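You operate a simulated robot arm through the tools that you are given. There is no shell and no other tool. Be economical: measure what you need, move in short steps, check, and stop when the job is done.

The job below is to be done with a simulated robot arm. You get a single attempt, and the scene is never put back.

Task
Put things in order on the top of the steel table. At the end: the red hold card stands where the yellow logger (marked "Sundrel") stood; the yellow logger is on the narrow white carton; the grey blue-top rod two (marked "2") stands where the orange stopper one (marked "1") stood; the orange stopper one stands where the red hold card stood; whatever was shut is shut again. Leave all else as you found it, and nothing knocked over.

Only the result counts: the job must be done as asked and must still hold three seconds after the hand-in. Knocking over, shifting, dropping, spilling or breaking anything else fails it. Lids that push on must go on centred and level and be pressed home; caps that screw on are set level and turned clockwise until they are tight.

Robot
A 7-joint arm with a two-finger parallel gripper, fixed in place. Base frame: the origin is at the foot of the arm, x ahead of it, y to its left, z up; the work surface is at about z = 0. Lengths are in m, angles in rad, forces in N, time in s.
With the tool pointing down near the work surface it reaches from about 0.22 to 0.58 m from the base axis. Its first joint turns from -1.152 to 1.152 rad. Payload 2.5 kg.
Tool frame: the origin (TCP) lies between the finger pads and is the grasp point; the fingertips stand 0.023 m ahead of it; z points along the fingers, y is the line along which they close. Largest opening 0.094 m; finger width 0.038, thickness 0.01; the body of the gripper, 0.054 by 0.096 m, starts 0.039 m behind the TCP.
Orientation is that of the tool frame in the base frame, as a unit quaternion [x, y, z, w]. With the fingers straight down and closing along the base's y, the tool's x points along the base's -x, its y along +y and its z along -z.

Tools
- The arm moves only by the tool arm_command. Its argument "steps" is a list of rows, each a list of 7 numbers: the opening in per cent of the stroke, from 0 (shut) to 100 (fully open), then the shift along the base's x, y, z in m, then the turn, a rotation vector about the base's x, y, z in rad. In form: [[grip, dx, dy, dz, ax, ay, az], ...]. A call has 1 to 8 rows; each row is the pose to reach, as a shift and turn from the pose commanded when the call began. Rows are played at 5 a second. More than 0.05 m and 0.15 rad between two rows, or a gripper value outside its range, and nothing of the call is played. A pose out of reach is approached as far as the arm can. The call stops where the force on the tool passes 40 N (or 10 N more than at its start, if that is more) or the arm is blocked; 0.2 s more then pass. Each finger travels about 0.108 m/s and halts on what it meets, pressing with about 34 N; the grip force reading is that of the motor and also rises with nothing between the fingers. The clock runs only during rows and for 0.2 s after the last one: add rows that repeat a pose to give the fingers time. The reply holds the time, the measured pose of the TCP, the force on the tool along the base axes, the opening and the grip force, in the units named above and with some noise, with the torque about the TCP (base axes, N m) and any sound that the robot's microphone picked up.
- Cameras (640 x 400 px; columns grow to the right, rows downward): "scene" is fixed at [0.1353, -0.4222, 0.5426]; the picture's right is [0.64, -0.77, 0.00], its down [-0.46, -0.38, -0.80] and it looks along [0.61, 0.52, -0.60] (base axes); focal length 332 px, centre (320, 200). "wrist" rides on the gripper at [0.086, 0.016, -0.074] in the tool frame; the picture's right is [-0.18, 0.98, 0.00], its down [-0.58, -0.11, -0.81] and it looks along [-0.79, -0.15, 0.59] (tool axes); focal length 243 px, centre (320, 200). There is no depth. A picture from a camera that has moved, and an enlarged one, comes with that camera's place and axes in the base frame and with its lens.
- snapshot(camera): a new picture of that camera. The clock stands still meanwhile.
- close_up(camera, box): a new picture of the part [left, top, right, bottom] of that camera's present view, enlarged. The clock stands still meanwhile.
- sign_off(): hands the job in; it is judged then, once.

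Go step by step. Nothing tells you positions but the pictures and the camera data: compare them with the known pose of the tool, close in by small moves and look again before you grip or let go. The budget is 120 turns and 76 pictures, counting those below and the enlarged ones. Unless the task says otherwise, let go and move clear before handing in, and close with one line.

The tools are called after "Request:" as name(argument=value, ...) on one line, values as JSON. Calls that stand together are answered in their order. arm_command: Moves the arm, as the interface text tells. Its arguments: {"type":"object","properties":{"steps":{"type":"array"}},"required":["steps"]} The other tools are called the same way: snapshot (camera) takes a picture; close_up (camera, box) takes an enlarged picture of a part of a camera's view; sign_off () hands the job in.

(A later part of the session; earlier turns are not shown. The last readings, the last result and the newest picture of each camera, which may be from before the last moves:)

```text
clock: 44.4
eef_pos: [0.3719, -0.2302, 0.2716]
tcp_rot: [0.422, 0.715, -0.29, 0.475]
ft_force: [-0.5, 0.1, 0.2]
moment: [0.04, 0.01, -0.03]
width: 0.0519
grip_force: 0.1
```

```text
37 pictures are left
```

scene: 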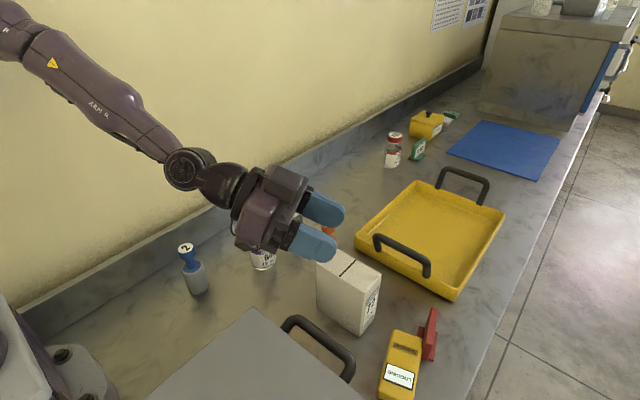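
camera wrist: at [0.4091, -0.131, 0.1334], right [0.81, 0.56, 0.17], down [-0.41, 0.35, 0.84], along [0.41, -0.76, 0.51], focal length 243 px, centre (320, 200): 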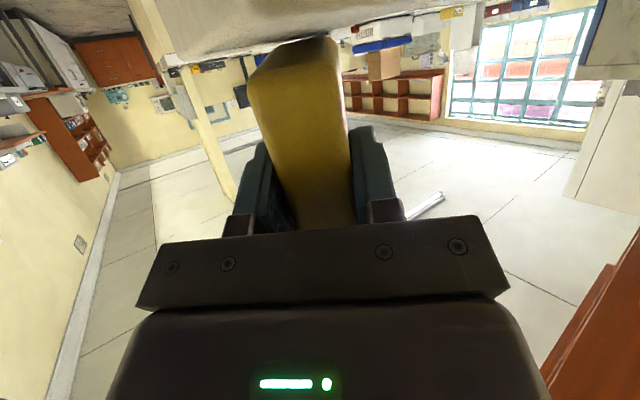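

The logger is now lying flat, face up, next to the red card. I zoom in to see the card, the logger and the carton.

Request:
close_up(camera="scene", box=[300, 240, 480, 400])

```text
2.50 times, centred on (390, 320) of scene
camera zoom: at [0.1353, -0.4222, 0.5426], right [0.64, -0.77, 0.0], down [-0.46, -0.38, -0.8], along [0.61, 0.52, -0.6], focal length 829 px, centre (145, -100)
```

zoom: 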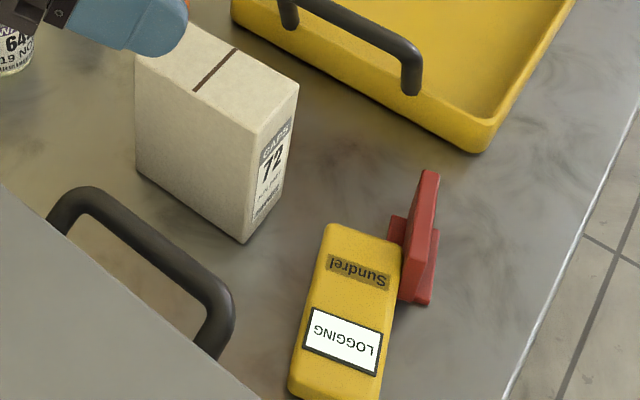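

Carton is unmoved and the card is about where it was. The logger lies face up at about (0.417, -0.351). I'll return the tool to vertical, then try picking it across its width with the tool turned about -2.8 rad, keeping the camera clear of the grey box.

Request:
arm_command(steps=[[55, 0, 0, 0.01, 0.13, 0.069, 0], [55, 0, 0, 0.02, 0.261, 0.139, 0], [55, 0, 0, 0.03, 0.391, 0.208, 0], [60, 0, 0, 0.04, 0.522, 0.277, 0], [65, 0, 0, 0.05, 0.652, 0.347, 0], [70, 0, 0, 0.05, 0.783, 0.416, 0], [75, 0, 0, 0.05, 0.913, 0.486, 0], [75, 0, 0, 0.05, 1.044, 0.555, 0]])

```text
clock: 46.2
eef_pos: [0.375, -0.2298, 0.321]
tcp_rot: [0.509, 0.861, 0.001, -0.001]
ft_force: [0.7, 0.4, -0.1]
moment: [0.0, 0.01, 0.01]
width: 0.0706
grip_force: 0.0
```

Vertical again. I turn on toward -2.8 rad while moving above the logger.

Request:
arm_command(steps=[[75, 0.003, -0.015, 0, 0, 0, -0.145], [75, 0.006, -0.03, 0, 0, 0, -0.29], [75, 0.009, -0.045, 0, 0, 0, -0.435], [75, 0.012, -0.06, 0, 0, 0, -0.58], [75, 0.014, -0.075, 0, 0, 0, -0.725], [75, 0.016, -0.09, 0, 0, 0, -0.87], [75, 0.018, -0.11, 0, 0, 0, -1.015], [75, 0.02, -0.128, 0, 0, 0, -1.16]])

Request:
arm_command(steps=[[75, 0, 0, -0.02, 0, 0, -0.145], [75, 0, 0, -0.05, 0, 0, -0.29], [75, 0, 0, -0.08, 0, 0, -0.435], [75, 0, 0, -0.11, 0, 0, -0.58], [75, 0, 0, -0.14, 0, 0, -0.58], [75, 0, 0, -0.14, 0, 0, -0.58]])

Request:
snapshot(camera="wrist")

Request:
snapshot(camera="scene")

```text
clock: 48.0
eef_pos: [0.3932, -0.3567, 0.323]
tcp_rot: [0.898, 0.441, 0.0, -0.001]
ft_force: [0.2, -0.6, -0.3]
moment: [0.01, -0.01, -0.01]
width: 0.0705
grip_force: 0.0
```

```text
clock: 49.4
eef_pos: [0.396, -0.3559, 0.1807]
tcp_rot: [0.986, 0.166, 0.001, 0.0]
ft_force: [0.3, -0.4, 1.0]
moment: [0.01, 0.03, 0.02]
width: 0.0706
grip_force: 0.0
```

```text
35 pictures are left
camera wrist: at [0.4834, -0.3431, 0.2573], right [0.15, -0.99, 0.0], down [-0.59, -0.09, 0.81], along [-0.8, -0.12, -0.59], focal length 243 px, centre (320, 200)
```

wrist: 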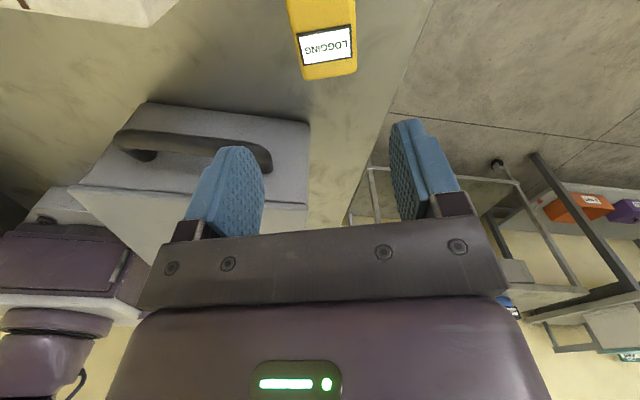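

```text
34 pictures are left
```

scene: 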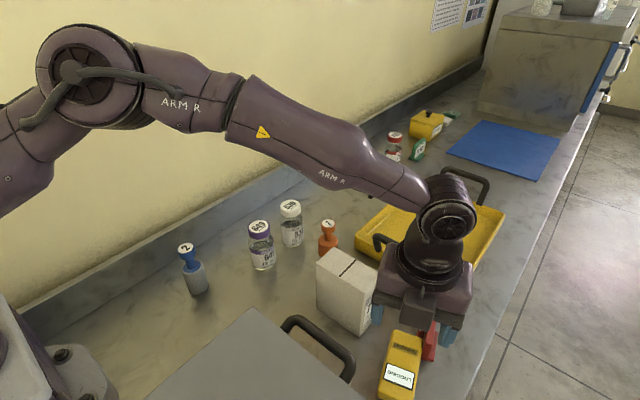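

The pose is reachable and the logger measures (0.416, -0.354). I descend vertically and grip it across its width.

Request:
arm_command(steps=[[75, 0.004, 0, -0.04, 0, 0, -0.015], [75, 0.009, 0, -0.08, 0, 0, -0.03], [75, 0.009, 0, -0.12, 0, 0, -0.03], [75, 0.009, 0, -0.152, 0, 0, -0.03], [75, 0.009, 0, -0.152, 0, 0, -0.03]])

Request:
close_up(camera="scene", box=[320, 260, 480, 400])

```text
clock: 50.6
eef_pos: [0.4018, -0.3563, 0.0271]
tcp_rot: [0.989, 0.15, 0.001, 0.0]
ft_force: [0.0, -0.3, 1.2]
moment: [-0.01, 0.01, 0.01]
width: 0.0706
grip_force: 0.1
```

```text
2.86 times, centred on (400, 330) of scene
camera zoom: at [0.1353, -0.4222, 0.5426], right [0.64, -0.77, 0.0], down [-0.46, -0.38, -0.8], along [0.61, 0.52, -0.6], focal length 947 px, centre (91, -171)
```

zoom: 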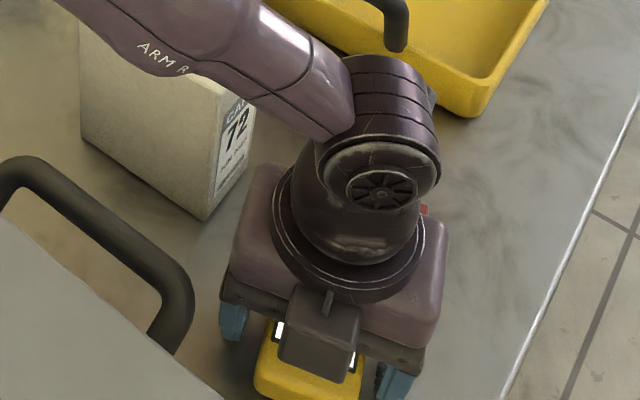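

It is straddled well. I close and lift.

Request:
arm_command(steps=[[60, 0, 0, 0, 0, 0, 0], [40, 0, 0, 0, 0, 0, 0], [20, 0, 0, 0, 0, 0, 0], [20, 0, 0, 0, 0, 0, 0], [20, 0, 0, 0.015, 0, 0, 0], [20, 0, 0, 0.03, 0, 0, 0], [20, 0, 0, 0.05, 0, 0, 0], [20, 0, 0, 0.07, 0, 0, 0]])

Request:
arm_command(steps=[[20, 0, 0, 0.02, 0, 0, 0], [20, 0, 0, 0.04, 0, 0, 0], [20, 0, 0, 0.06, 0, 0, 0], [20, 0, 0, 0.08, 0, 0, 0], [20, 0, 0, 0.1, 0, 0, 0], [20, 0, 0, 0.12, 0, 0, 0], [20, 0, 0, 0.14, 0, 0, 0], [20, 0, 0, 0.16, 0, 0, 0]])

Request:
snapshot(camera="scene")

```text
clock: 52.4
eef_pos: [0.4026, -0.3582, 0.0991]
tcp_rot: [0.989, 0.15, 0.0, 0.0]
ft_force: [0.2, -0.8, -0.6]
moment: [-0.01, 0.0, 0.01]
width: 0.0516
grip_force: 33.8
```

```text
clock: 54.2
eef_pos: [0.403, -0.3597, 0.2597]
tcp_rot: [0.988, 0.152, 0.0, 0.0]
ft_force: [-0.4, 0.9, -0.7]
moment: [0.0, 0.0, -0.03]
width: 0.0514
grip_force: 34.2
```

```text
32 pictures are left
```

scene: 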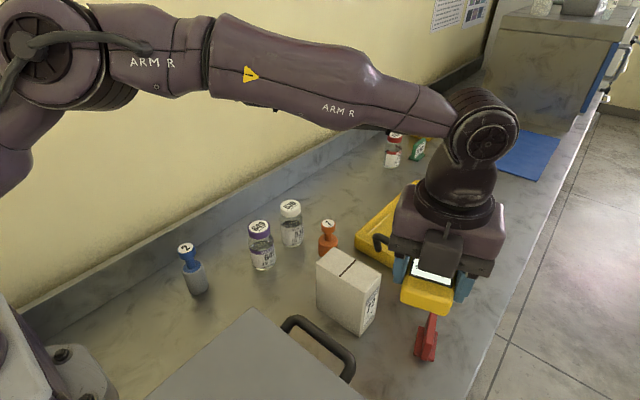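

It is held firmly. I slowly turn it so its display end points outward, carrying it back to the open area.

Request:
arm_command(steps=[[20, -0.001, 0.011, 0, 0, 0, 0.114], [20, -0.002, 0.023, 0, 0, 0, 0.228], [20, -0.003, 0.034, 0, 0, 0, 0.342], [20, -0.004, 0.045, 0, 0, 0, 0.456], [20, -0.005, 0.057, 0, 0, 0, 0.57], [20, -0.006, 0.068, 0, 0, 0, 0.684], [20, -0.007, 0.079, 0, 0, 0, 0.798], [20, -0.008, 0.091, 0, 0, 0, 0.912]])

Request:
arm_command(steps=[[20, -0.001, 0.011, 0, 0, 0, 0.114], [20, -0.002, 0.023, 0, 0, 0, 0.228], [20, -0.003, 0.034, 0, 0, 0, 0.342], [20, -0.004, 0.045, 0, 0, 0, 0.456], [20, -0.005, 0.057, 0, 0, 0, 0.57], [20, -0.006, 0.068, 0, 0, 0, 0.684], [20, -0.007, 0.079, 0, 0, 0, 0.798], [20, -0.008, 0.091, 0, 0, 0, 0.912]])

Request:
arm_command(steps=[[20, -0.001, 0.011, 0, 0, 0, 0.114], [20, -0.002, 0.023, 0, 0, 0, 0.228], [20, -0.003, 0.034, 0, 0, 0, 0.342], [20, -0.004, 0.045, 0, 0, 0, 0.456], [20, -0.005, 0.057, 0, 0, 0, 0.57], [20, -0.006, 0.068, 0, 0, 0, 0.684], [20, -0.007, 0.079, 0, 0, 0, 0.798], [20, -0.008, 0.09, 0, 0, 0, 0.912]])

Request:
snapshot(camera="scene")

```text
clock: 56.0
eef_pos: [0.3968, -0.2663, 0.2602]
tcp_rot: [0.821, 0.572, 0.0, 0.0]
ft_force: [0.1, -0.2, -1.4]
moment: [-0.02, 0.01, 0.0]
width: 0.0514
grip_force: 33.7
```

```text
clock: 57.8
eef_pos: [0.3861, -0.1752, 0.2593]
tcp_rot: [0.486, 0.874, 0.001, 0.001]
ft_force: [-0.5, -0.1, -0.9]
moment: [0.0, -0.02, -0.02]
width: 0.0513
grip_force: 34.1
```

```text
clock: 59.6
eef_pos: [0.3795, -0.0853, 0.2592]
tcp_rot: [0.05, 0.999, -0.001, 0.0]
ft_force: [0.1, 0.1, -1.1]
moment: [0.01, 0.0, -0.02]
width: 0.0514
grip_force: 34.2
```

```text
31 pictures are left
```

scene: 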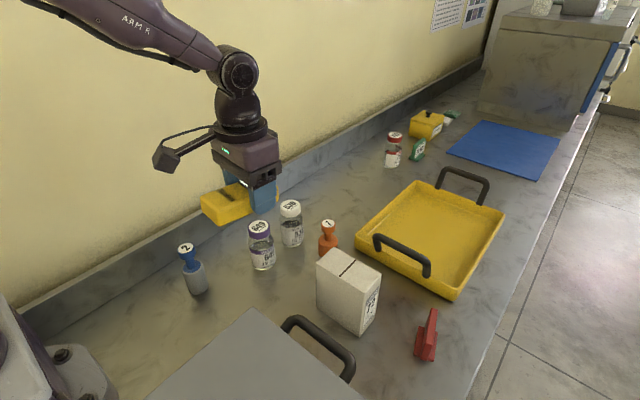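

No slip. I lower it to the table and release.

Request:
arm_command(steps=[[20, 0, 0, -0.035, 0, 0, 0], [20, 0, 0, -0.07, 0, 0, 0], [20, 0, 0, -0.105, 0, 0, 0], [20, 0, 0, -0.14, 0, 0, 0], [20, 0, 0, -0.175, 0, 0, 0], [20, 0, 0, -0.205, 0, 0, 0], [20, 0, 0, -0.222, 0, 0, 0], [20, 0, 0, -0.229, 0, 0, 0]])

Request:
arm_command(steps=[[45, 0, 0, 0, 0, 0, 0], [65, 0, 0, 0, 0, 0, 0], [75, 0, 0, 0, 0, 0, 0], [75, 0, 0, 0.04, 0, 0, 0], [75, 0, 0, 0.08, 0, 0, 0], [75, 0, 0, 0.12, 0, 0, 0], [75, 0, 0, 0.12, 0, 0, 0]])

Request:
close_up(camera="scene", box=[180, 200, 340, 320])

```text
clock: 61.4
eef_pos: [0.3801, -0.0865, 0.0312]
tcp_rot: [0.05, 0.999, 0.0, 0.0]
ft_force: [0.0, -0.5, -0.7]
moment: [-0.02, 0.02, 0.03]
width: 0.0515
grip_force: 34.0
```

```text
clock: 63.0
eef_pos: [0.3799, -0.09, 0.1514]
tcp_rot: [0.052, 0.999, 0.0, 0.0]
ft_force: [0.0, -0.1, 0.6]
moment: [0.0, -0.02, 0.01]
width: 0.0705
grip_force: 0.1
```

```text
3.33 times, centred on (260, 260) of scene
camera zoom: at [0.1353, -0.4222, 0.5426], right [0.64, -0.77, 0.0], down [-0.46, -0.38, -0.8], along [0.61, 0.52, -0.6], focal length 1105 px, centre (520, 0)
```

zoom: 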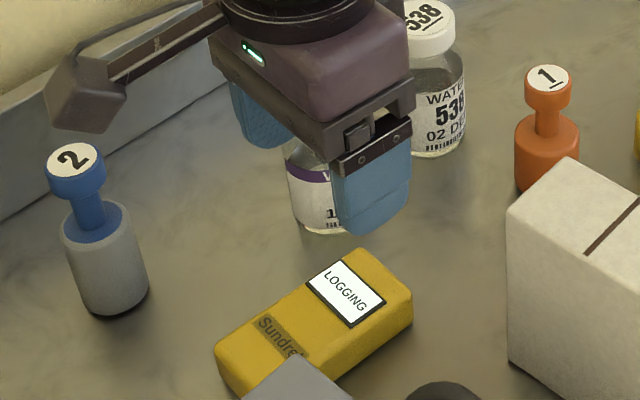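

The logger lies flat at about (0.360, -0.085), heading -0.12, display outward. I tilt the tool -28° and descend to regrip it across the width.

Request:
arm_command(steps=[[75, -0.002, 0, -0.01, 0.0147, 0.1214, -0.005], [75, -0.004, 0, -0.02, 0.0294, 0.2428, -0.01], [75, -0.006, 0.001, -0.03, 0.044, 0.3642, -0.015], [75, -0.009, 0.001, -0.04, 0.0587, 0.4856, -0.02], [75, -0.009, 0.001, -0.07, 0.0587, 0.4856, -0.02], [75, -0.009, 0.001, -0.1, 0.0587, 0.4856, -0.02], [75, -0.009, 0.001, -0.1195, 0.0587, 0.4856, -0.02], [75, -0.009, 0.001, -0.1195, 0.0587, 0.4856, -0.02]])

Request:
close_up(camera="scene", box=[180, 200, 340, 320])

```text
clock: 64.8
eef_pos: [0.3714, -0.085, 0.0335]
tcp_rot: [0.06, 0.968, 0.017, -0.241]
ft_force: [0.5, -1.1, -0.2]
moment: [0.04, -0.01, 0.03]
width: 0.0707
grip_force: 0.1
```

```text
3.33 times, centred on (260, 260) of scene
camera zoom: at [0.1353, -0.4222, 0.5426], right [0.64, -0.77, 0.0], down [-0.46, -0.38, -0.8], along [0.61, 0.52, -0.6], focal length 1105 px, centre (520, 0)
```

zoom: 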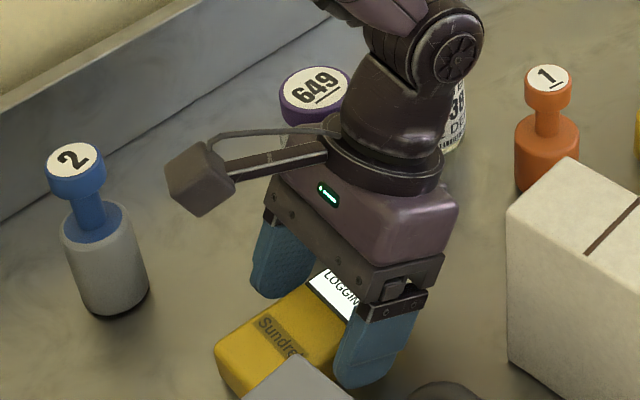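

The pose is good. I close and lift slowly.

Request:
arm_command(steps=[[60, 0, 0, 0, 0, 0, 0], [40, 0, 0, 0, 0, 0, 0], [20, 0, 0, 0, 0, 0, 0], [20, 0, 0, 0, 0, 0, 0], [20, 0, 0, 0.015, 0, 0, 0], [20, 0, 0, 0.03, 0, 0, 0], [20, 0, 0, 0.045, 0, 0, 0], [20, 0, 0, 0.06, 0, 0, 0]])

Request:
arm_command(steps=[[20, 0, 0, 0.025, 0, 0, 0], [20, 0, 0, 0.05, 0, 0, 0], [20, 0, 0, 0.075, 0, 0, 0], [20, 0, 0, 0.1, 0, 0, 0], [20, 0, 0, 0.125, 0, 0, 0], [20, 0, 0, 0.15, 0, 0, 0], [20, 0, 0, 0.17, 0, 0, 0], [20, 0, 0, 0.17, 0, 0, 0]])

Request:
snapshot(camera="scene")

```text
clock: 66.6
eef_pos: [0.37, -0.0861, 0.0915]
tcp_rot: [0.059, 0.968, 0.017, -0.243]
ft_force: [0.1, -0.8, -0.9]
moment: [0.0, -0.04, 0.03]
width: 0.0515
grip_force: 33.8
```

```text
clock: 68.4
eef_pos: [0.3689, -0.085, 0.2609]
tcp_rot: [0.06, 0.968, 0.016, -0.242]
ft_force: [0.3, 0.4, -0.2]
moment: [0.0, -0.02, -0.01]
width: 0.0514
grip_force: 33.9
```

```text
28 pictures are left
```

scene: 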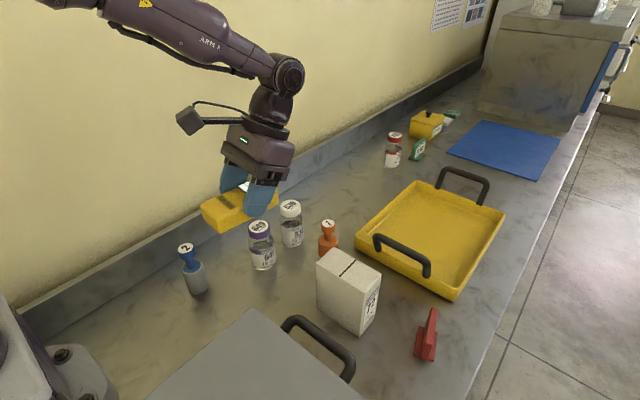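

Still firm. I move it above the carton, turning slightly to heading -0.3, then tilt upright in two slow stages.

Request:
arm_command(steps=[[20, 0.009, -0.018, 0.01, 0, 0, -0.026], [20, 0.018, -0.036, 0.02, 0, 0, -0.051], [20, 0.027, -0.054, 0.02, 0, 0, -0.077], [20, 0.036, -0.072, 0.02, 0, 0, -0.103], [20, 0.045, -0.09, 0.02, 0, 0, -0.129], [20, 0.054, -0.108, 0.02, 0, 0, -0.154], [20, 0.065, -0.127, 0.02, 0, 0, -0.18], [20, 0.065, -0.127, 0.02, 0, 0, -0.18]])

Request:
arm_command(steps=[[20, 0, 0, 0, -0.033, -0.107, 0], [20, 0, 0, 0, -0.066, -0.214, 0], [20, 0, 0, 0, -0.099, -0.322, 0], [20, 0, 0, 0, -0.133, -0.429, 0], [20, 0, 0, 0, -0.166, -0.536, 0], [20, 0, 0, 0, -0.199, -0.643, 0], [20, 0, 0, 0, -0.232, -0.751, 0], [20, 0, 0, 0, -0.265, -0.858, 0]])

Request:
arm_command(steps=[[20, 0, 0, 0, -0.033, -0.107, 0], [20, 0, 0, 0, -0.066, -0.214, 0], [20, 0, 0, 0, -0.099, -0.322, 0], [20, 0, 0, 0, -0.133, -0.429, 0], [20, 0, 0, 0, -0.166, -0.536, 0], [20, 0, 0, 0, -0.166, -0.536, 0]])

Request:
snapshot(camera="scene")

```text
clock: 70.2
eef_pos: [0.4337, -0.2135, 0.2833]
tcp_rot: [0.147, 0.959, 0.039, -0.24]
ft_force: [-0.3, -0.5, -1.0]
moment: [0.01, 0.0, 0.02]
width: 0.0514
grip_force: 34.5
```

```text
clock: 72.0
eef_pos: [0.4355, -0.2126, 0.2825]
tcp_rot: [0.147, 0.968, -0.028, 0.202]
ft_force: [0.0, 0.2, -0.2]
moment: [-0.01, -0.01, -0.01]
width: 0.0513
grip_force: 33.3
```

```text
clock: 73.4
eef_pos: [0.4352, -0.2111, 0.2808]
tcp_rot: [0.13, 0.875, -0.066, 0.462]
ft_force: [0.4, 0.5, -0.1]
moment: [0.03, -0.01, 0.02]
width: 0.0513
grip_force: 34.3
```

```text
27 pictures are left
```

scene: 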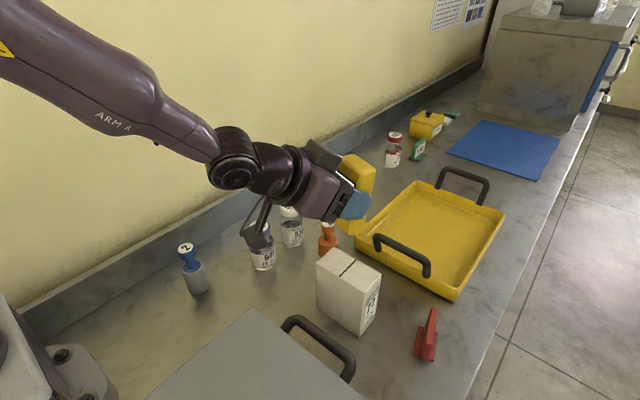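

The camera arm would come near the grey box at this heading, so I turn to heading -0.9 first, then finish the tilt and lower.

Request:
arm_command(steps=[[20, 0.001, 0.001, 0, 0, 0, -0.1], [20, 0.002, 0.003, 0, 0, 0, -0.2], [20, 0.003, 0.004, 0, 0, 0, -0.3], [20, 0.004, 0.006, 0, 0, 0, -0.4], [20, 0.005, 0.007, 0, 0, 0, -0.5], [20, 0.006, 0.008, 0, 0, 0, -0.6], [20, 0.006, 0.008, 0, 0, 0, -0.6]])

Request:
arm_command(steps=[[20, 0, 0, -0.01, -0.029, -0.023, 0], [20, 0, 0, -0.025, -0.058, -0.046, 0], [20, 0, 0, -0.04, -0.088, -0.07, 0], [20, 0, 0, -0.055, -0.088, -0.07, 0], [20, 0, 0, -0.07, -0.088, -0.07, 0], [20, 0, 0, -0.08, -0.088, -0.07, 0], [20, 0, 0, -0.08, -0.088, -0.07, 0]])

Request:
close_up(camera="scene", box=[230, 160, 430, 340])

```text
clock: 75.0
eef_pos: [0.4418, -0.2041, 0.2829]
tcp_rot: [0.385, 0.797, -0.201, 0.42]
ft_force: [0.0, 0.3, -0.7]
moment: [0.01, 0.03, 0.03]
width: 0.0514
grip_force: 34.3
```

```text
clock: 76.6
eef_pos: [0.4408, -0.203, 0.2017]
tcp_rot: [0.372, 0.772, -0.222, 0.465]
ft_force: [-0.4, -0.3, -0.9]
moment: [0.01, 0.02, -0.03]
width: 0.0514
grip_force: 34.2
```

```text
2.22 times, centred on (330, 250) of scene
camera zoom: at [0.1353, -0.4222, 0.5426], right [0.64, -0.77, 0.0], down [-0.46, -0.38, -0.8], along [0.61, 0.52, -0.6], focal length 737 px, centre (298, 89)
```

zoom: 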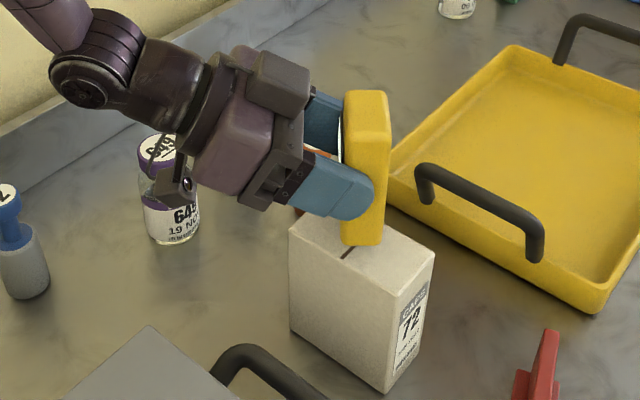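

The logger is upright above the carton. I shift it slightly toward the carton centre and lower gently.

Request:
arm_command(steps=[[20, -0.003, -0.002, -0.004, 0, 0, 0], [20, -0.005, -0.003, -0.009, 0, 0, 0], [20, -0.005, -0.003, -0.014, 0, 0, 0], [20, -0.005, -0.003, -0.017, 0, 0, 0], [20, -0.005, -0.003, -0.017, 0, 0, 0]])

```text
clock: 77.8
eef_pos: [0.4378, -0.2083, 0.187]
tcp_rot: [0.372, 0.771, -0.222, 0.466]
ft_force: [-3.0, 2.5, 11.2]
moment: [-0.12, 0.26, -0.07]
width: 0.0515
grip_force: 34.4
```

It has touched down with about 11 N. I check before releasing.

Request:
close_up(camera="scene", box=[300, 180, 396, 270])

```text
4.44 times, centred on (348, 225) of scene
camera zoom: at [0.1353, -0.4222, 0.5427], right [0.64, -0.77, 0.0], down [-0.46, -0.38, -0.8], along [0.61, 0.52, -0.6], focal length 1473 px, centre (196, 89)
```

zoom: 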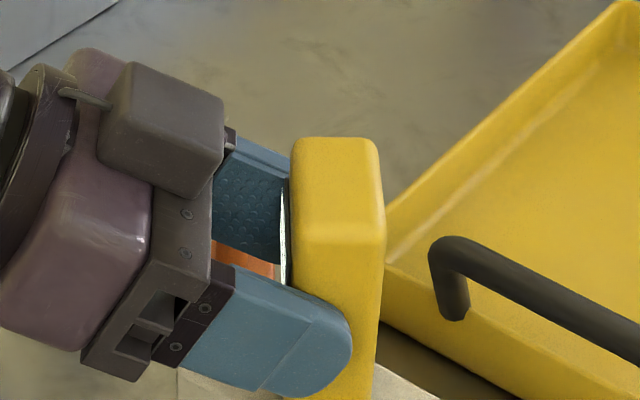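

Alignment looks good. I ease up 2 mm, open gradually, and leave straight up, since the fingers only straddle its sides.

Request:
arm_command(steps=[[20, 0, 0, 0.002, 0, 0, 0], [50, 0, 0, 0.002, 0, 0, 0], [55, 0, 0, 0.002, 0, 0, 0], [58, 0, 0, 0.002, 0, 0, 0], [65, 0, 0, 0.002, 0, 0, 0], [75, 0, 0, 0.002, 0, 0, 0], [75, 0, 0, 0.002, 0, 0, 0]])

Request:
close_up(camera="scene", box=[290, 180, 418, 320])

```text
clock: 79.4
eef_pos: [0.4381, -0.2071, 0.188]
tcp_rot: [0.372, 0.772, -0.221, 0.465]
ft_force: [-0.6, -0.2, -1.1]
moment: [-0.01, -0.02, -0.02]
width: 0.0703
grip_force: 0.1
```

```text
2.86 times, centred on (354, 250) of scene
camera zoom: at [0.1353, -0.4222, 0.5426], right [0.64, -0.77, 0.0], down [-0.46, -0.38, -0.8], along [0.61, 0.52, -0.6], focal length 947 px, centre (223, 57)
```

zoom: 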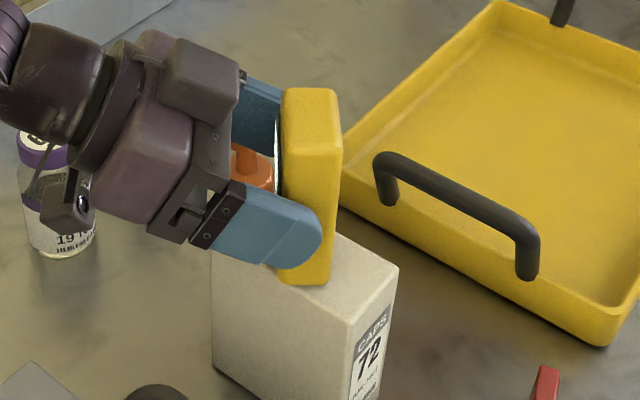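

The logger stands stably, centred near (0.454, -0.216). I go straight up.

Request:
arm_command(steps=[[75, 0, 0, 0.015, 0, 0, 0], [75, 0, 0, 0.03, 0, 0, 0], [75, 0, 0, 0.045, 0, 0, 0], [75, 0, 0, 0.06, 0, 0, 0], [75, 0, 0, 0.075, 0, 0, 0], [75, 0, 0, 0.09, 0, 0, 0], [75, 0, 0, 0.105, 0, 0, 0], [75, 0, 0, 0.105, 0, 0, 0]])

Request:
snapshot(camera="scene")

```text
clock: 81.2
eef_pos: [0.4367, -0.2087, 0.292]
tcp_rot: [0.372, 0.772, -0.222, 0.466]
ft_force: [0.1, -0.1, 0.2]
moment: [0.0, -0.01, -0.01]
width: 0.0704
grip_force: 0.1
```

```text
23 pictures are left
```

scene: 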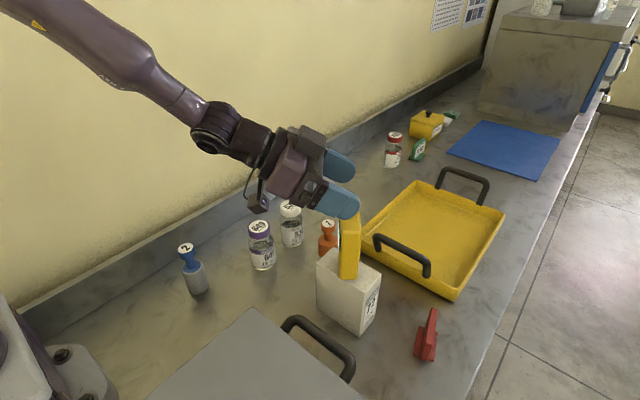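

The logger stands on the carton. Next is the red card: I return to vertical up high, then turn and move toward it.

Request:
arm_command(steps=[[75, 0, 0, 0.015, 0.106, 0.084, 0], [75, 0, 0, 0.03, 0.212, 0.168, 0], [75, 0, 0, 0.04, 0.318, 0.252, 0], [75, 0, 0, 0.05, 0.424, 0.336, 0], [75, 0, 0, 0.05, 0.53, 0.42, 0], [75, 0, 0, 0.05, 0.636, 0.504, 0], [75, 0, 0, 0.05, 0.742, 0.588, 0], [70, 0, 0, 0.05, 0.847, 0.671, 0]])

Request:
arm_command(steps=[[60, 0.004, -0.02, 0, 0, 0, 0.141], [60, 0.009, -0.04, 0, 0, 0, 0.282], [60, 0.013, -0.06, 0, 0, 0, 0.423], [60, 0.018, -0.08, 0, 0, 0, 0.565], [60, 0.023, -0.1, 0, 0, 0, 0.706], [60, 0.028, -0.12, 0, 0, 0, 0.847], [60, 0.033, -0.14, 0, 0, 0, 0.988], [60, 0.038, -0.155, 0, 0, 0, 1.13]])

Request:
snapshot(camera="wrist")

```text
clock: 83.0
eef_pos: [0.4369, -0.2074, 0.343]
tcp_rot: [0.436, 0.9, 0.003, 0.001]
ft_force: [0.3, 0.1, -0.7]
moment: [-0.01, 0.02, -0.02]
width: 0.0657
grip_force: 0.1
```

```text
clock: 84.8
eef_pos: [0.4204, -0.1904, 0.2743]
tcp_rot: [-0.109, 0.994, 0.001, 0.002]
ft_force: [0.6, -0.1, 0.1]
moment: [0.0, -0.03, 0.02]
width: 0.0567
grip_force: 0.1
out of reach, approached as far as the arm can: row 5, 6, 7, 8
```

```text
22 pictures are left
camera wrist: at [0.3336, -0.1939, 0.3505], right [-0.03, 1.0, 0.0], down [0.59, 0.02, 0.81], along [0.81, 0.03, -0.59], focal length 243 px, centre (320, 200)
```

wrist: 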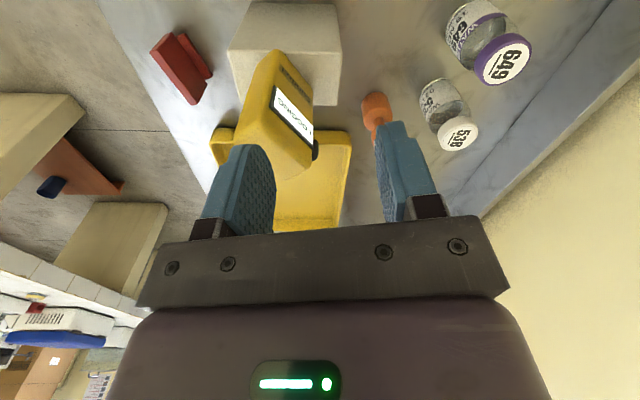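

The arm cannot reach that far vertically at this height, and it stopped short of the target. The logger still stands. I move to a reachable point, keeping well above the logger.

Request:
arm_command(steps=[[60, -0.022, 0.042, 0.01, 0, 0, 0], [60, -0.045, 0.083, 0.01, 0, 0, 0], [60, -0.055, 0.088, 0.01, 0, 0, 0], [60, -0.055, 0.088, 0.01, 0, 0, 0]])

```text
clock: 85.8
eef_pos: [0.3737, -0.0966, 0.2829]
tcp_rot: [-0.114, 0.993, 0.002, 0.0]
ft_force: [-0.2, -0.2, -0.3]
moment: [0.02, -0.04, -0.05]
width: 0.0563
grip_force: 0.1
out of reach, approached as far as the arm can: row 1, 2, 3, 4
```

Request:
snapshot(camera="scene")

```text
21 pictures are left
```

scene: 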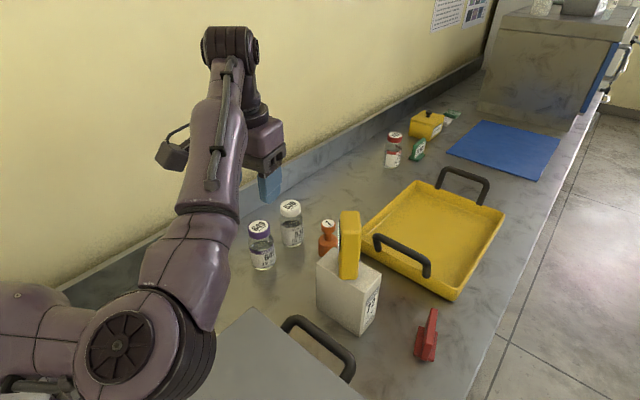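

The elbow swung sideways because the +0.23 yaw hit a wrist limit. I turn the tool back to negative yaw to recover the normal arm shape.

Request:
arm_command(steps=[[60, 0, 0, 0.01, 0, 0, -0.12], [60, 0, 0, 0.02, 0, 0, -0.24], [60, 0, 0, 0.02, 0, 0, -0.36], [60, 0, 0, 0.02, 0, 0, -0.48], [60, 0, 0, 0.02, 0, 0, -0.6], [60, 0, 0, 0.02, 0, 0, -0.72], [60, 0, 0, 0.02, 0, 0, -0.84], [60, 0, 0, 0.02, 0, 0, -0.84]])

Request:
snapshot(camera="scene")

```text
clock: 87.6
eef_pos: [0.3727, -0.0956, 0.3016]
tcp_rot: [0.302, 0.953, 0.002, 0.001]
ft_force: [1.7, 0.5, -0.3]
moment: [0.02, 0.01, 0.03]
width: 0.0564
grip_force: 0.1
```

```text
20 pictures are left
```

scene: 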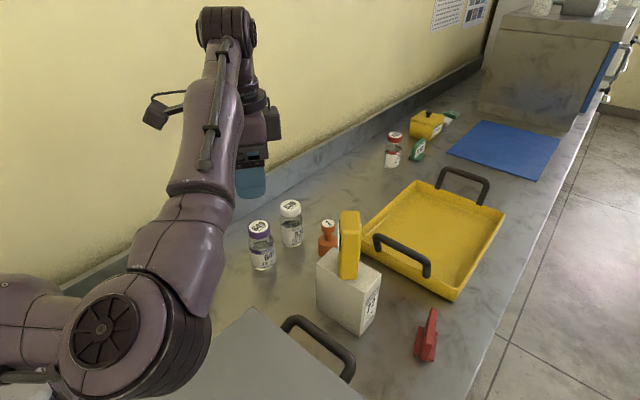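

The pose is reached but the elbow is still to the right. I keep turning negative in place, which the card grasp needs anyway, and see whether the elbow recovers.

Request:
arm_command(steps=[[60, 0.003, 0, 0.005, 0, 0, -0.148], [60, 0.006, 0, 0.01, 0, 0, -0.296], [60, 0.009, 0, 0.015, 0, 0, -0.444], [60, 0.012, 0, 0.02, 0, 0, -0.592], [60, 0.015, 0, 0.025, 0, 0, -0.74], [60, 0.018, 0, 0.03, 0, 0, -0.888], [60, 0.021, 0, 0.03, 0, 0, -1.036], [60, 0.024, 0, 0.03, 0, 0, -1.184]])

Request:
arm_command(steps=[[60, 0.003, 0, 0.0, 0, 0, -0.148], [60, 0.006, 0, 0.0, 0, 0, -0.296], [60, 0.009, 0, 0.0, 0, 0, -0.444], [60, 0.012, 0, 0.0, 0, 0, -0.592], [60, 0.015, 0, 0.0, 0, 0, -0.74], [60, 0.018, 0, 0.0, 0, 0, -0.888], [60, 0.021, 0, 0.0, 0, 0, -1.0]])

Request:
snapshot(camera="scene")

```text
clock: 89.4
eef_pos: [0.3986, -0.0986, 0.3318]
tcp_rot: [0.783, 0.622, 0.001, 0.003]
ft_force: [-0.5, 0.8, -0.1]
moment: [-0.01, 0.01, -0.03]
width: 0.0563
grip_force: 0.1
```

```text
clock: 91.0
eef_pos: [0.4171, -0.0985, 0.3334]
tcp_rot: [0.985, 0.17, 0.0, 0.002]
ft_force: [-0.7, 0.0, 0.2]
moment: [0.01, 0.03, -0.03]
width: 0.0565
grip_force: 0.0
```

```text
19 pictures are left
```

scene: 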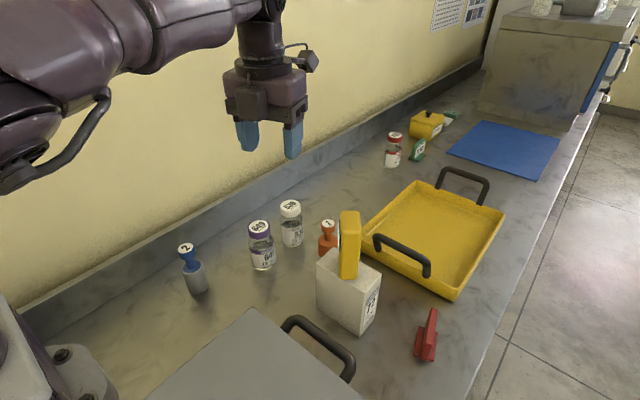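

The arm shape has recovered. I carry the tool over toward the card at safe height, keeping this yaw, then tilt outward.

Request:
arm_command(steps=[[60, 0, -0.038, 0, 0, 0, -0.018], [60, 0, -0.076, 0, 0, 0, -0.036], [60, 0, -0.114, 0, 0, 0, -0.054], [60, 0, -0.152, 0, 0, 0, -0.072], [60, 0, -0.19, 0, 0, 0, -0.09], [60, 0, -0.228, 0, 0, 0, -0.11], [60, 0.003, -0.245, -0.02, 0, 0, -0.11], [60, 0.005, -0.25, -0.05, 0, 0, -0.11]])

Request:
arm_command(steps=[[60, 0.005, -0.002, -0.02, 0.023, -0.097, 0], [60, 0.01, -0.004, -0.05, 0.046, -0.195, 0], [60, 0.02, -0.006, -0.08, 0.069, -0.292, 0], [60, 0.035, -0.01, -0.11, 0.069, -0.292, 0], [60, 0.055, -0.013, -0.14, 0.069, -0.292, 0], [60, 0.055, -0.013, -0.16, 0.069, -0.292, 0], [60, 0.055, -0.013, -0.16, 0.069, -0.292, 0]])

Request:
snapshot(camera="wrist")

Request:
close_up(camera="scene", box=[320, 230, 500, 390])

```text
clock: 92.8
eef_pos: [0.4211, -0.35, 0.2827]
tcp_rot: [0.993, 0.118, 0.0, 0.003]
ft_force: [0.1, 0.2, 0.1]
moment: [0.05, 0.0, -0.02]
width: 0.0566
grip_force: 0.2
```

```text
clock: 94.4
eef_pos: [0.4785, -0.3622, 0.1224]
tcp_rot: [0.982, 0.116, 0.148, -0.015]
ft_force: [0.4, -0.2, -0.4]
moment: [-0.03, -0.01, -0.01]
width: 0.0564
grip_force: 0.2
```

```text
18 pictures are left
camera wrist: at [0.5419, -0.3627, 0.2208], right [0.06, -1.0, -0.05], down [-0.8, -0.07, 0.6], along [-0.6, 0.0, -0.8], focal length 243 px, centre (320, 200)
```

wrist: 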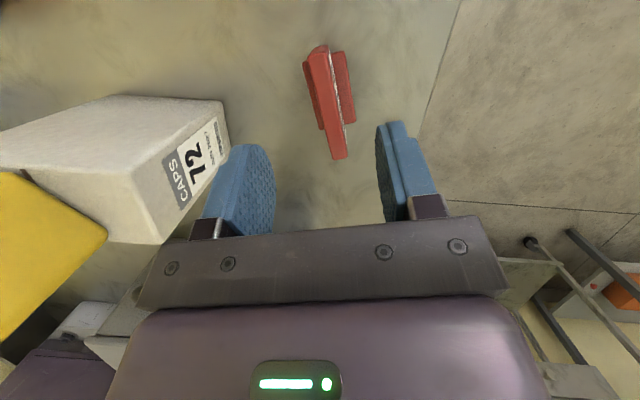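

```text
2.50 times, centred on (410, 310) of scene
camera zoom: at [0.1353, -0.4222, 0.5426], right [0.64, -0.77, 0.0], down [-0.46, -0.38, -0.8], along [0.61, 0.52, -0.6], focal length 829 px, centre (95, -75)
```

zoom: 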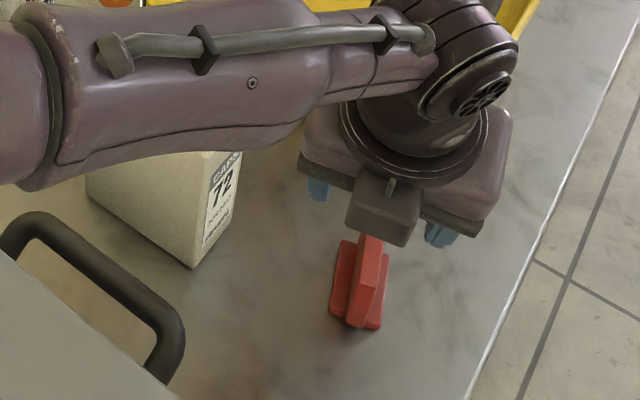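

The card lies along about 0.30 rad, from (0.459, -0.373) to (0.522, -0.353). I align to that, descend to z≈0.053 over its plate and close.

Request:
arm_command(steps=[[60, 0.001, -0.002, -0.02, 0, 0, 0.035], [60, 0.0025, -0.0045, -0.04, 0, 0, 0.07], [60, 0.0025, -0.0045, -0.06, 0, 0, 0.07], [60, 0.0025, -0.0045, -0.07, 0, 0, 0.07], [60, 0.0025, -0.0045, -0.07, 0, 0, 0.07]])

Request:
snapshot(camera="wrist")

```text
clock: 95.6
eef_pos: [0.48, -0.3659, 0.0504]
tcp_rot: [0.977, 0.151, 0.148, -0.02]
ft_force: [0.1, 0.4, -0.6]
moment: [-0.01, -0.02, 0.0]
width: 0.0565
grip_force: 0.1
```

```text
16 pictures are left
camera wrist: at [0.5432, -0.3628, 0.1487], right [0.13, -0.99, -0.05], down [-0.79, -0.13, 0.6], along [-0.6, -0.04, -0.8], focal length 243 px, centre (320, 200)
```

wrist: 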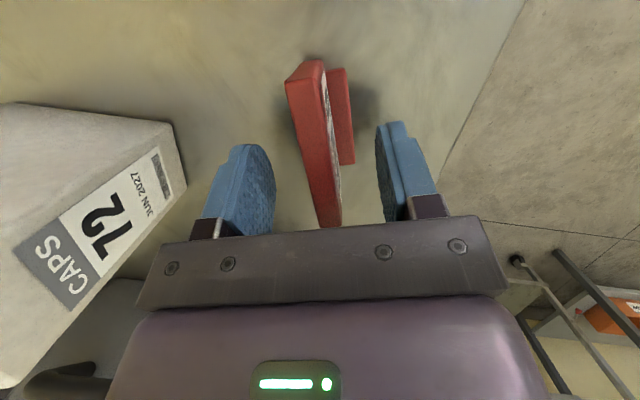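

The plate is between the pads. I close and lift a little.

Request:
arm_command(steps=[[40, 0, 0, 0, 0, 0, 0], [20, 0, 0, 0, 0, 0, 0], [5, 0, 0, 0, 0, 0, 0], [3, 0, 0, 0, 0, 0, 0], [3, 0, 0, 0.01, 0, 0, 0], [3, 0, 0, 0.03, 0, 0, 0], [3, 0, 0, 0.05, 0, 0, 0], [3, 0, 0, 0.07, 0, 0, 0]])

Request:
snapshot(camera="scene")

```text
clock: 97.4
eef_pos: [0.4798, -0.3664, 0.1211]
tcp_rot: [0.977, 0.149, 0.148, -0.02]
ft_force: [1.1, -0.3, 0.1]
moment: [0.02, 0.01, -0.01]
width: 0.0114
grip_force: 33.7
```

```text
15 pictures are left
```

scene: 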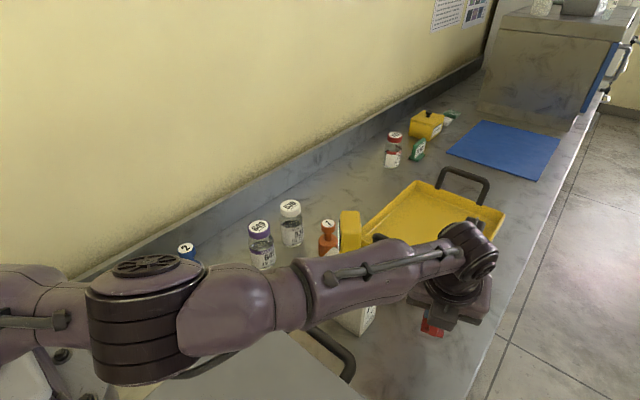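

The card is held. I lift, carry it at about z=0.32 over to the logger's old spot, and come down partway.

Request:
arm_command(steps=[[3, -0.012, 0.002, 0.035, 0, 0, 0], [3, -0.024, 0.004, 0.07, 0, 0, 0], [3, -0.036, 0.006, 0.105, 0, 0, 0], [3, -0.048, 0.008, 0.14, 0, 0, 0], [3, -0.058, 0.01, 0.175, 0, 0, 0], [3, -0.058, 0.01, 0.2, 0, 0, 0], [3, -0.058, 0.01, 0.2, 0, 0, 0]])

Request:
arm_command(steps=[[3, -0.002, 0.032, 0, 0, 0, 0.013], [3, -0.004, 0.064, 0, 0, 0, 0.025], [3, -0.006, 0.096, 0, 0, 0, 0.038], [3, -0.008, 0.128, 0, 0, 0, 0.05], [3, -0.009, 0.16, 0, 0, 0, 0.063], [3, -0.011, 0.192, 0, 0, 0, 0.075], [3, -0.012, 0.224, 0, 0, 0, 0.088], [3, -0.0125, 0.2565, 0, 0, 0, 0.1]])

Request:
arm_command(steps=[[3, -0.012, 0.006, -0.03, 0, 0, 0], [3, -0.024, 0.012, -0.06, 0, 0, 0], [3, -0.036, 0.018, -0.09, 0, 0, 0], [3, -0.048, 0.024, -0.12, 0, 0, 0], [3, -0.06, 0.03, -0.15, 0, 0, 0], [3, -0.0695, 0.035, -0.18, 0, 0, 0], [3, -0.0695, 0.035, -0.2, 0, 0, 0], [3, -0.0695, 0.035, -0.2, 0, 0, 0]])

Request:
snapshot(camera="scene")

```text
clock: 99.0
eef_pos: [0.4224, -0.3553, 0.322]
tcp_rot: [0.977, 0.151, 0.147, -0.02]
ft_force: [-0.1, 0.4, 0.6]
moment: [0.0, 0.0, 0.0]
width: 0.0113
grip_force: 34.1
out of reach, approached as far as the arm can: row 5
```

```text
clock: 100.8
eef_pos: [0.4144, -0.0965, 0.319]
tcp_rot: [0.969, 0.199, 0.145, -0.027]
ft_force: [-0.1, 0.2, -1.4]
moment: [-0.02, 0.02, 0.0]
width: 0.0113
grip_force: 33.9
out of reach, approached as far as the arm can: row 1, 2, 3, 4, 5, 6, 7, 8
```

```text
clock: 102.6
eef_pos: [0.349, -0.0612, 0.1202]
tcp_rot: [0.969, 0.198, 0.147, -0.027]
ft_force: [-0.8, 0.5, -0.1]
moment: [-0.01, -0.01, 0.0]
width: 0.0111
grip_force: 34.3
```

```text
14 pictures are left
```

scene: 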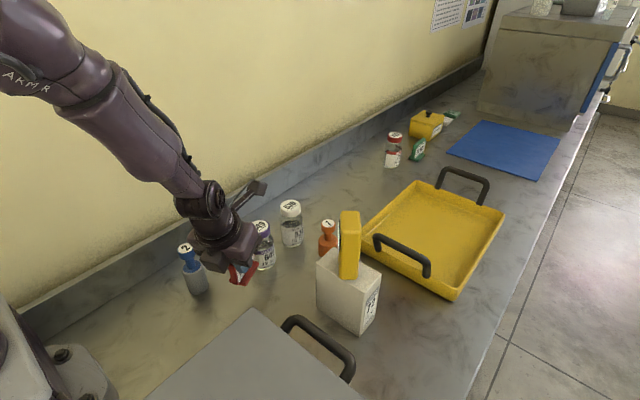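

The card is above the logger's old place. I lower it to the table.

Request:
arm_command(steps=[[3, -0.004, -0.002, -0.015, 0, 0, 0], [3, -0.0085, -0.004, -0.03, 0, 0, 0], [3, -0.0085, -0.004, -0.045, 0, 0, 0], [3, -0.0085, -0.004, -0.058, 0, 0, 0], [3, -0.0085, -0.004, -0.066, 0, 0, 0], [3, -0.0085, -0.004, -0.0685, 0, 0, 0], [3, -0.0085, -0.004, -0.0685, 0, 0, 0]])

Request:
close_up(camera="scene", box=[180, 210, 308, 310])

```text
clock: 104.2
eef_pos: [0.3381, -0.0662, 0.0519]
tcp_rot: [0.969, 0.198, 0.146, -0.027]
ft_force: [0.7, -0.5, -0.4]
moment: [0.02, 0.03, -0.01]
width: 0.0113
grip_force: 34.3
```

```text
4.00 times, centred on (244, 260) of scene
camera zoom: at [0.1353, -0.4222, 0.5426], right [0.64, -0.77, 0.0], down [-0.46, -0.38, -0.8], along [0.61, 0.52, -0.6], focal length 1326 px, centre (624, -40)
```

zoom: 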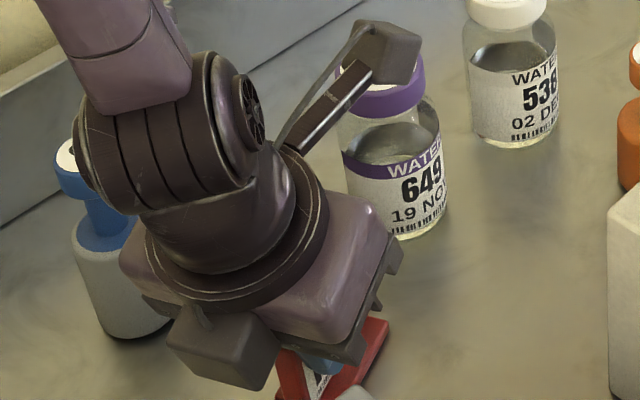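

No contact yet, so I lower by another 2 mm and read the force.

Request:
arm_command(steps=[[3, 0, 0, -0.001, 0, 0, 0], [3, 0, 0, -0.002, 0, 0, 0], [3, 0, 0, -0.002, 0, 0, 0]])

```text
clock: 105.0
eef_pos: [0.3403, -0.067, 0.0495]
tcp_rot: [0.968, 0.199, 0.148, -0.027]
ft_force: [-2.5, 2.4, 29.9]
moment: [0.19, 0.25, 0.09]
width: 0.011
grip_force: 33.3
```

It is down. I ease off, release and go straight up.

Request:
arm_command(steps=[[3, 0, 0, 0.001, 0, 0, 0], [3, 0, 0, 0.0015, 0, 0, 0], [14, 0, 0, 0.0015, 0, 0, 0], [25, 0, 0, 0.0015, 0, 0, 0], [45, 0, 0, 0.0015, 0, 0, 0], [55, 0, 0, 0.0015, 0, 0, 0], [55, 0, 0, 0.03, 0, 0, 0], [55, 0, 0, 0.06, 0, 0, 0]])

Request:
arm_command(steps=[[55, 0, 0, 0.04, 0, 0, 0], [55, 0.01, 0, 0.08, 0, 0, 0], [55, 0.02, 0, 0.12, 0, 0, 0], [55, 0.03, 0, 0.16, 0, 0, 0], [55, 0.03, 0, 0.18, 0, 0, 0]])

Request:
snapshot(camera="scene")

```text
clock: 106.8
eef_pos: [0.338, -0.0669, 0.1061]
tcp_rot: [0.969, 0.199, 0.145, -0.027]
ft_force: [-0.3, 0.1, 0.4]
moment: [0.02, -0.02, -0.01]
width: 0.0517
grip_force: 0.0
```

```text
clock: 108.0
eef_pos: [0.368, -0.0677, 0.2884]
tcp_rot: [0.968, 0.2, 0.147, -0.027]
ft_force: [1.0, -0.3, -1.5]
moment: [0.04, -0.01, -0.02]
width: 0.0517
grip_force: 0.1
```

```text
12 pictures are left
```

scene: 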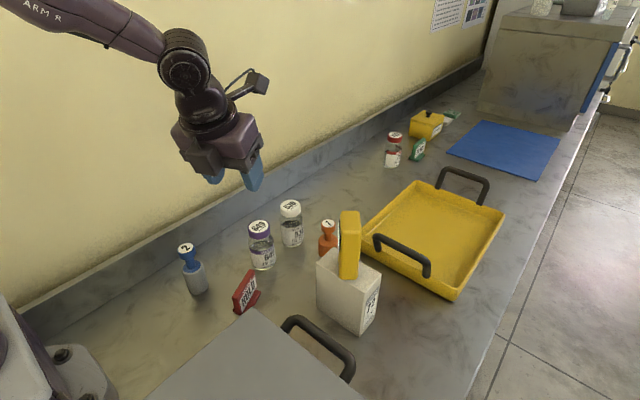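

The card stands where the logger was. Next I'll move the stopper, first returning the tool to its normal orientation (camera toward the base) at a safe height.

Request:
arm_command(steps=[[55, 0.01, 0, 0.01, -0.039, 0.092, 0], [55, 0.02, 0, 0.02, -0.078, 0.184, 0], [55, 0.03, 0, 0.03, -0.117, 0.276, 0]])

Request:
arm_command(steps=[[55, 0, 0, 0, 0, 0, 0.148], [55, 0, 0, 0, 0, 0, 0.296], [55, 0, 0, 0, 0, 0, 0.444], [55, 0, 0, 0, 0, 0, 0.592], [55, 0, 0, 0, 0, 0, 0.74], [55, 0, 0, 0, 0, 0, 0.888], [55, 0, 0, 0, 0, 0, 1.036], [55, 0, 0, 0, 0, 0, 1.184]])

Request:
arm_command(steps=[[55, 0, 0, 0, 0, 0, 0.148], [55, 0, 0, 0, 0, 0, 0.296], [55, 0, 0, 0, 0, 0, 0.444], [55, 0, 0, 0, 0, 0, 0.592], [55, 0, 0, 0, 0, 0, 0.74], [55, 0, 0, 0, 0, 0, 0.888], [55, 0, 0, 0, 0, 0, 1.036], [55, 0, 0, 0, 0, 0, 1.184]])

```text
clock: 108.8
eef_pos: [0.3989, -0.0687, 0.3186]
tcp_rot: [0.979, 0.202, -0.002, 0.003]
ft_force: [-1.3, 0.3, -0.2]
moment: [0.01, 0.01, -0.03]
width: 0.0518
grip_force: 0.1
```

```text
clock: 110.6
eef_pos: [0.4005, -0.0679, 0.3201]
tcp_rot: [0.699, 0.715, 0.001, 0.002]
ft_force: [-0.1, 0.8, 0.0]
moment: [0.0, -0.04, 0.02]
width: 0.0519
grip_force: 0.1
```

```text
clock: 112.4
eef_pos: [0.3992, -0.0656, 0.3185]
tcp_rot: [0.183, 0.983, 0.002, 0.001]
ft_force: [-0.7, -0.4, 0.6]
moment: [0.0, 0.0, -0.02]
width: 0.0518
grip_force: 0.1
```

I finish aligning radially, tilt 0.3 rad outward, and stop above the stopper for a look.

Request:
arm_command(steps=[[55, 0.02, -0.007, -0.01, 0, 0, 0.06], [55, 0.04, -0.014, -0.02, 0, 0, 0.12], [55, 0.06, -0.02, -0.03, 0, 0, 0.18]])

Request:
arm_command(steps=[[55, 0.02, -0.003, -0.02, -0.019, -0.098, 0], [55, 0.04, -0.006, -0.04, -0.038, -0.196, 0], [55, 0.06, -0.009, -0.06, -0.0567, -0.2946, 0], [55, 0.08, -0.012, -0.08, -0.0567, -0.2946, 0], [55, 0.086, -0.0145, -0.1, -0.0567, -0.2946, 0], [55, 0.086, -0.0145, -0.125, -0.0567, -0.2946, 0], [55, 0.086, -0.0145, -0.125, -0.0567, -0.2946, 0]])

Request:
snapshot(camera="wrist")

```text
clock: 113.2
eef_pos: [0.4606, -0.086, 0.2856]
tcp_rot: [0.093, 0.996, 0.002, 0.001]
ft_force: [-0.2, 0.6, 0.8]
moment: [0.02, 0.01, 0.01]
width: 0.0518
grip_force: 0.1
```

```text
clock: 114.8
eef_pos: [0.5457, -0.1006, 0.1627]
tcp_rot: [0.093, 0.984, -0.013, 0.149]
ft_force: [0.3, 0.3, 0.1]
moment: [0.0, 0.01, -0.01]
width: 0.0518
grip_force: 0.0
```

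```text
11 pictures are left
camera wrist: at [0.4471, -0.0671, 0.211], right [0.36, 0.93, 0.06], down [0.29, -0.17, 0.94], along [0.89, -0.32, -0.33], focal length 243 px, centre (320, 200)
```

wrist: 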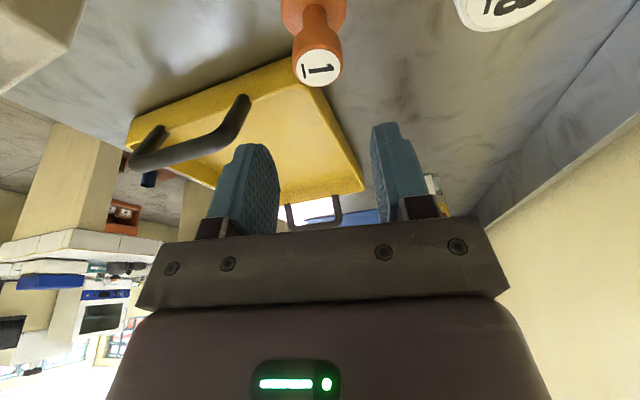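

The stopper's top reads (0.548, -0.099), right between the fingers. I descend to the knob and close.

Request:
arm_command(steps=[[55, 0.001, 0.001, -0.025, 0, 0, 0], [55, 0.001, 0.001, -0.05, 0, 0, 0], [55, 0.001, 0.001, -0.078, 0, 0, 0], [55, 0.001, 0.001, -0.078, 0, 0, 0], [40, 0.001, 0.001, -0.078, 0, 0, 0], [25, 0.001, 0.001, -0.078, 0, 0, 0], [10, 0.001, 0.001, -0.078, 0, 0, 0], [10, 0.001, 0.001, -0.078, 0, 0, 0]])

Request:
close_up(camera="scene", box=[270, 180, 398, 280])

```text
clock: 116.6
eef_pos: [0.547, -0.0984, 0.0844]
tcp_rot: [0.092, 0.985, -0.012, 0.149]
ft_force: [0.7, -0.1, 1.1]
moment: [-0.04, -0.02, 0.0]
width: 0.0285
grip_force: 34.4
```

```text
4.00 times, centred on (334, 230) of scene
camera zoom: at [0.1353, -0.4222, 0.5426], right [0.64, -0.77, 0.0], down [-0.46, -0.38, -0.8], along [0.61, 0.52, -0.6], focal length 1326 px, centre (264, 80)
```

zoom: 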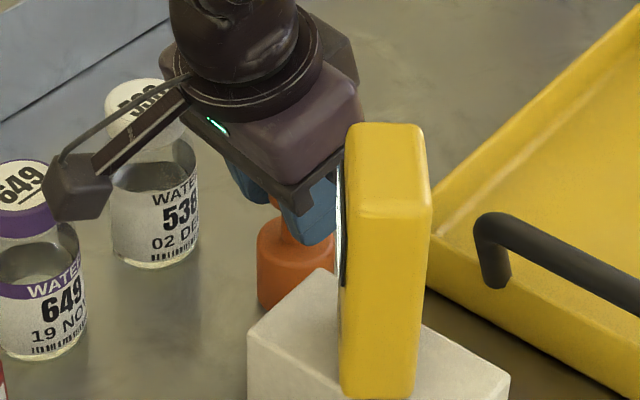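

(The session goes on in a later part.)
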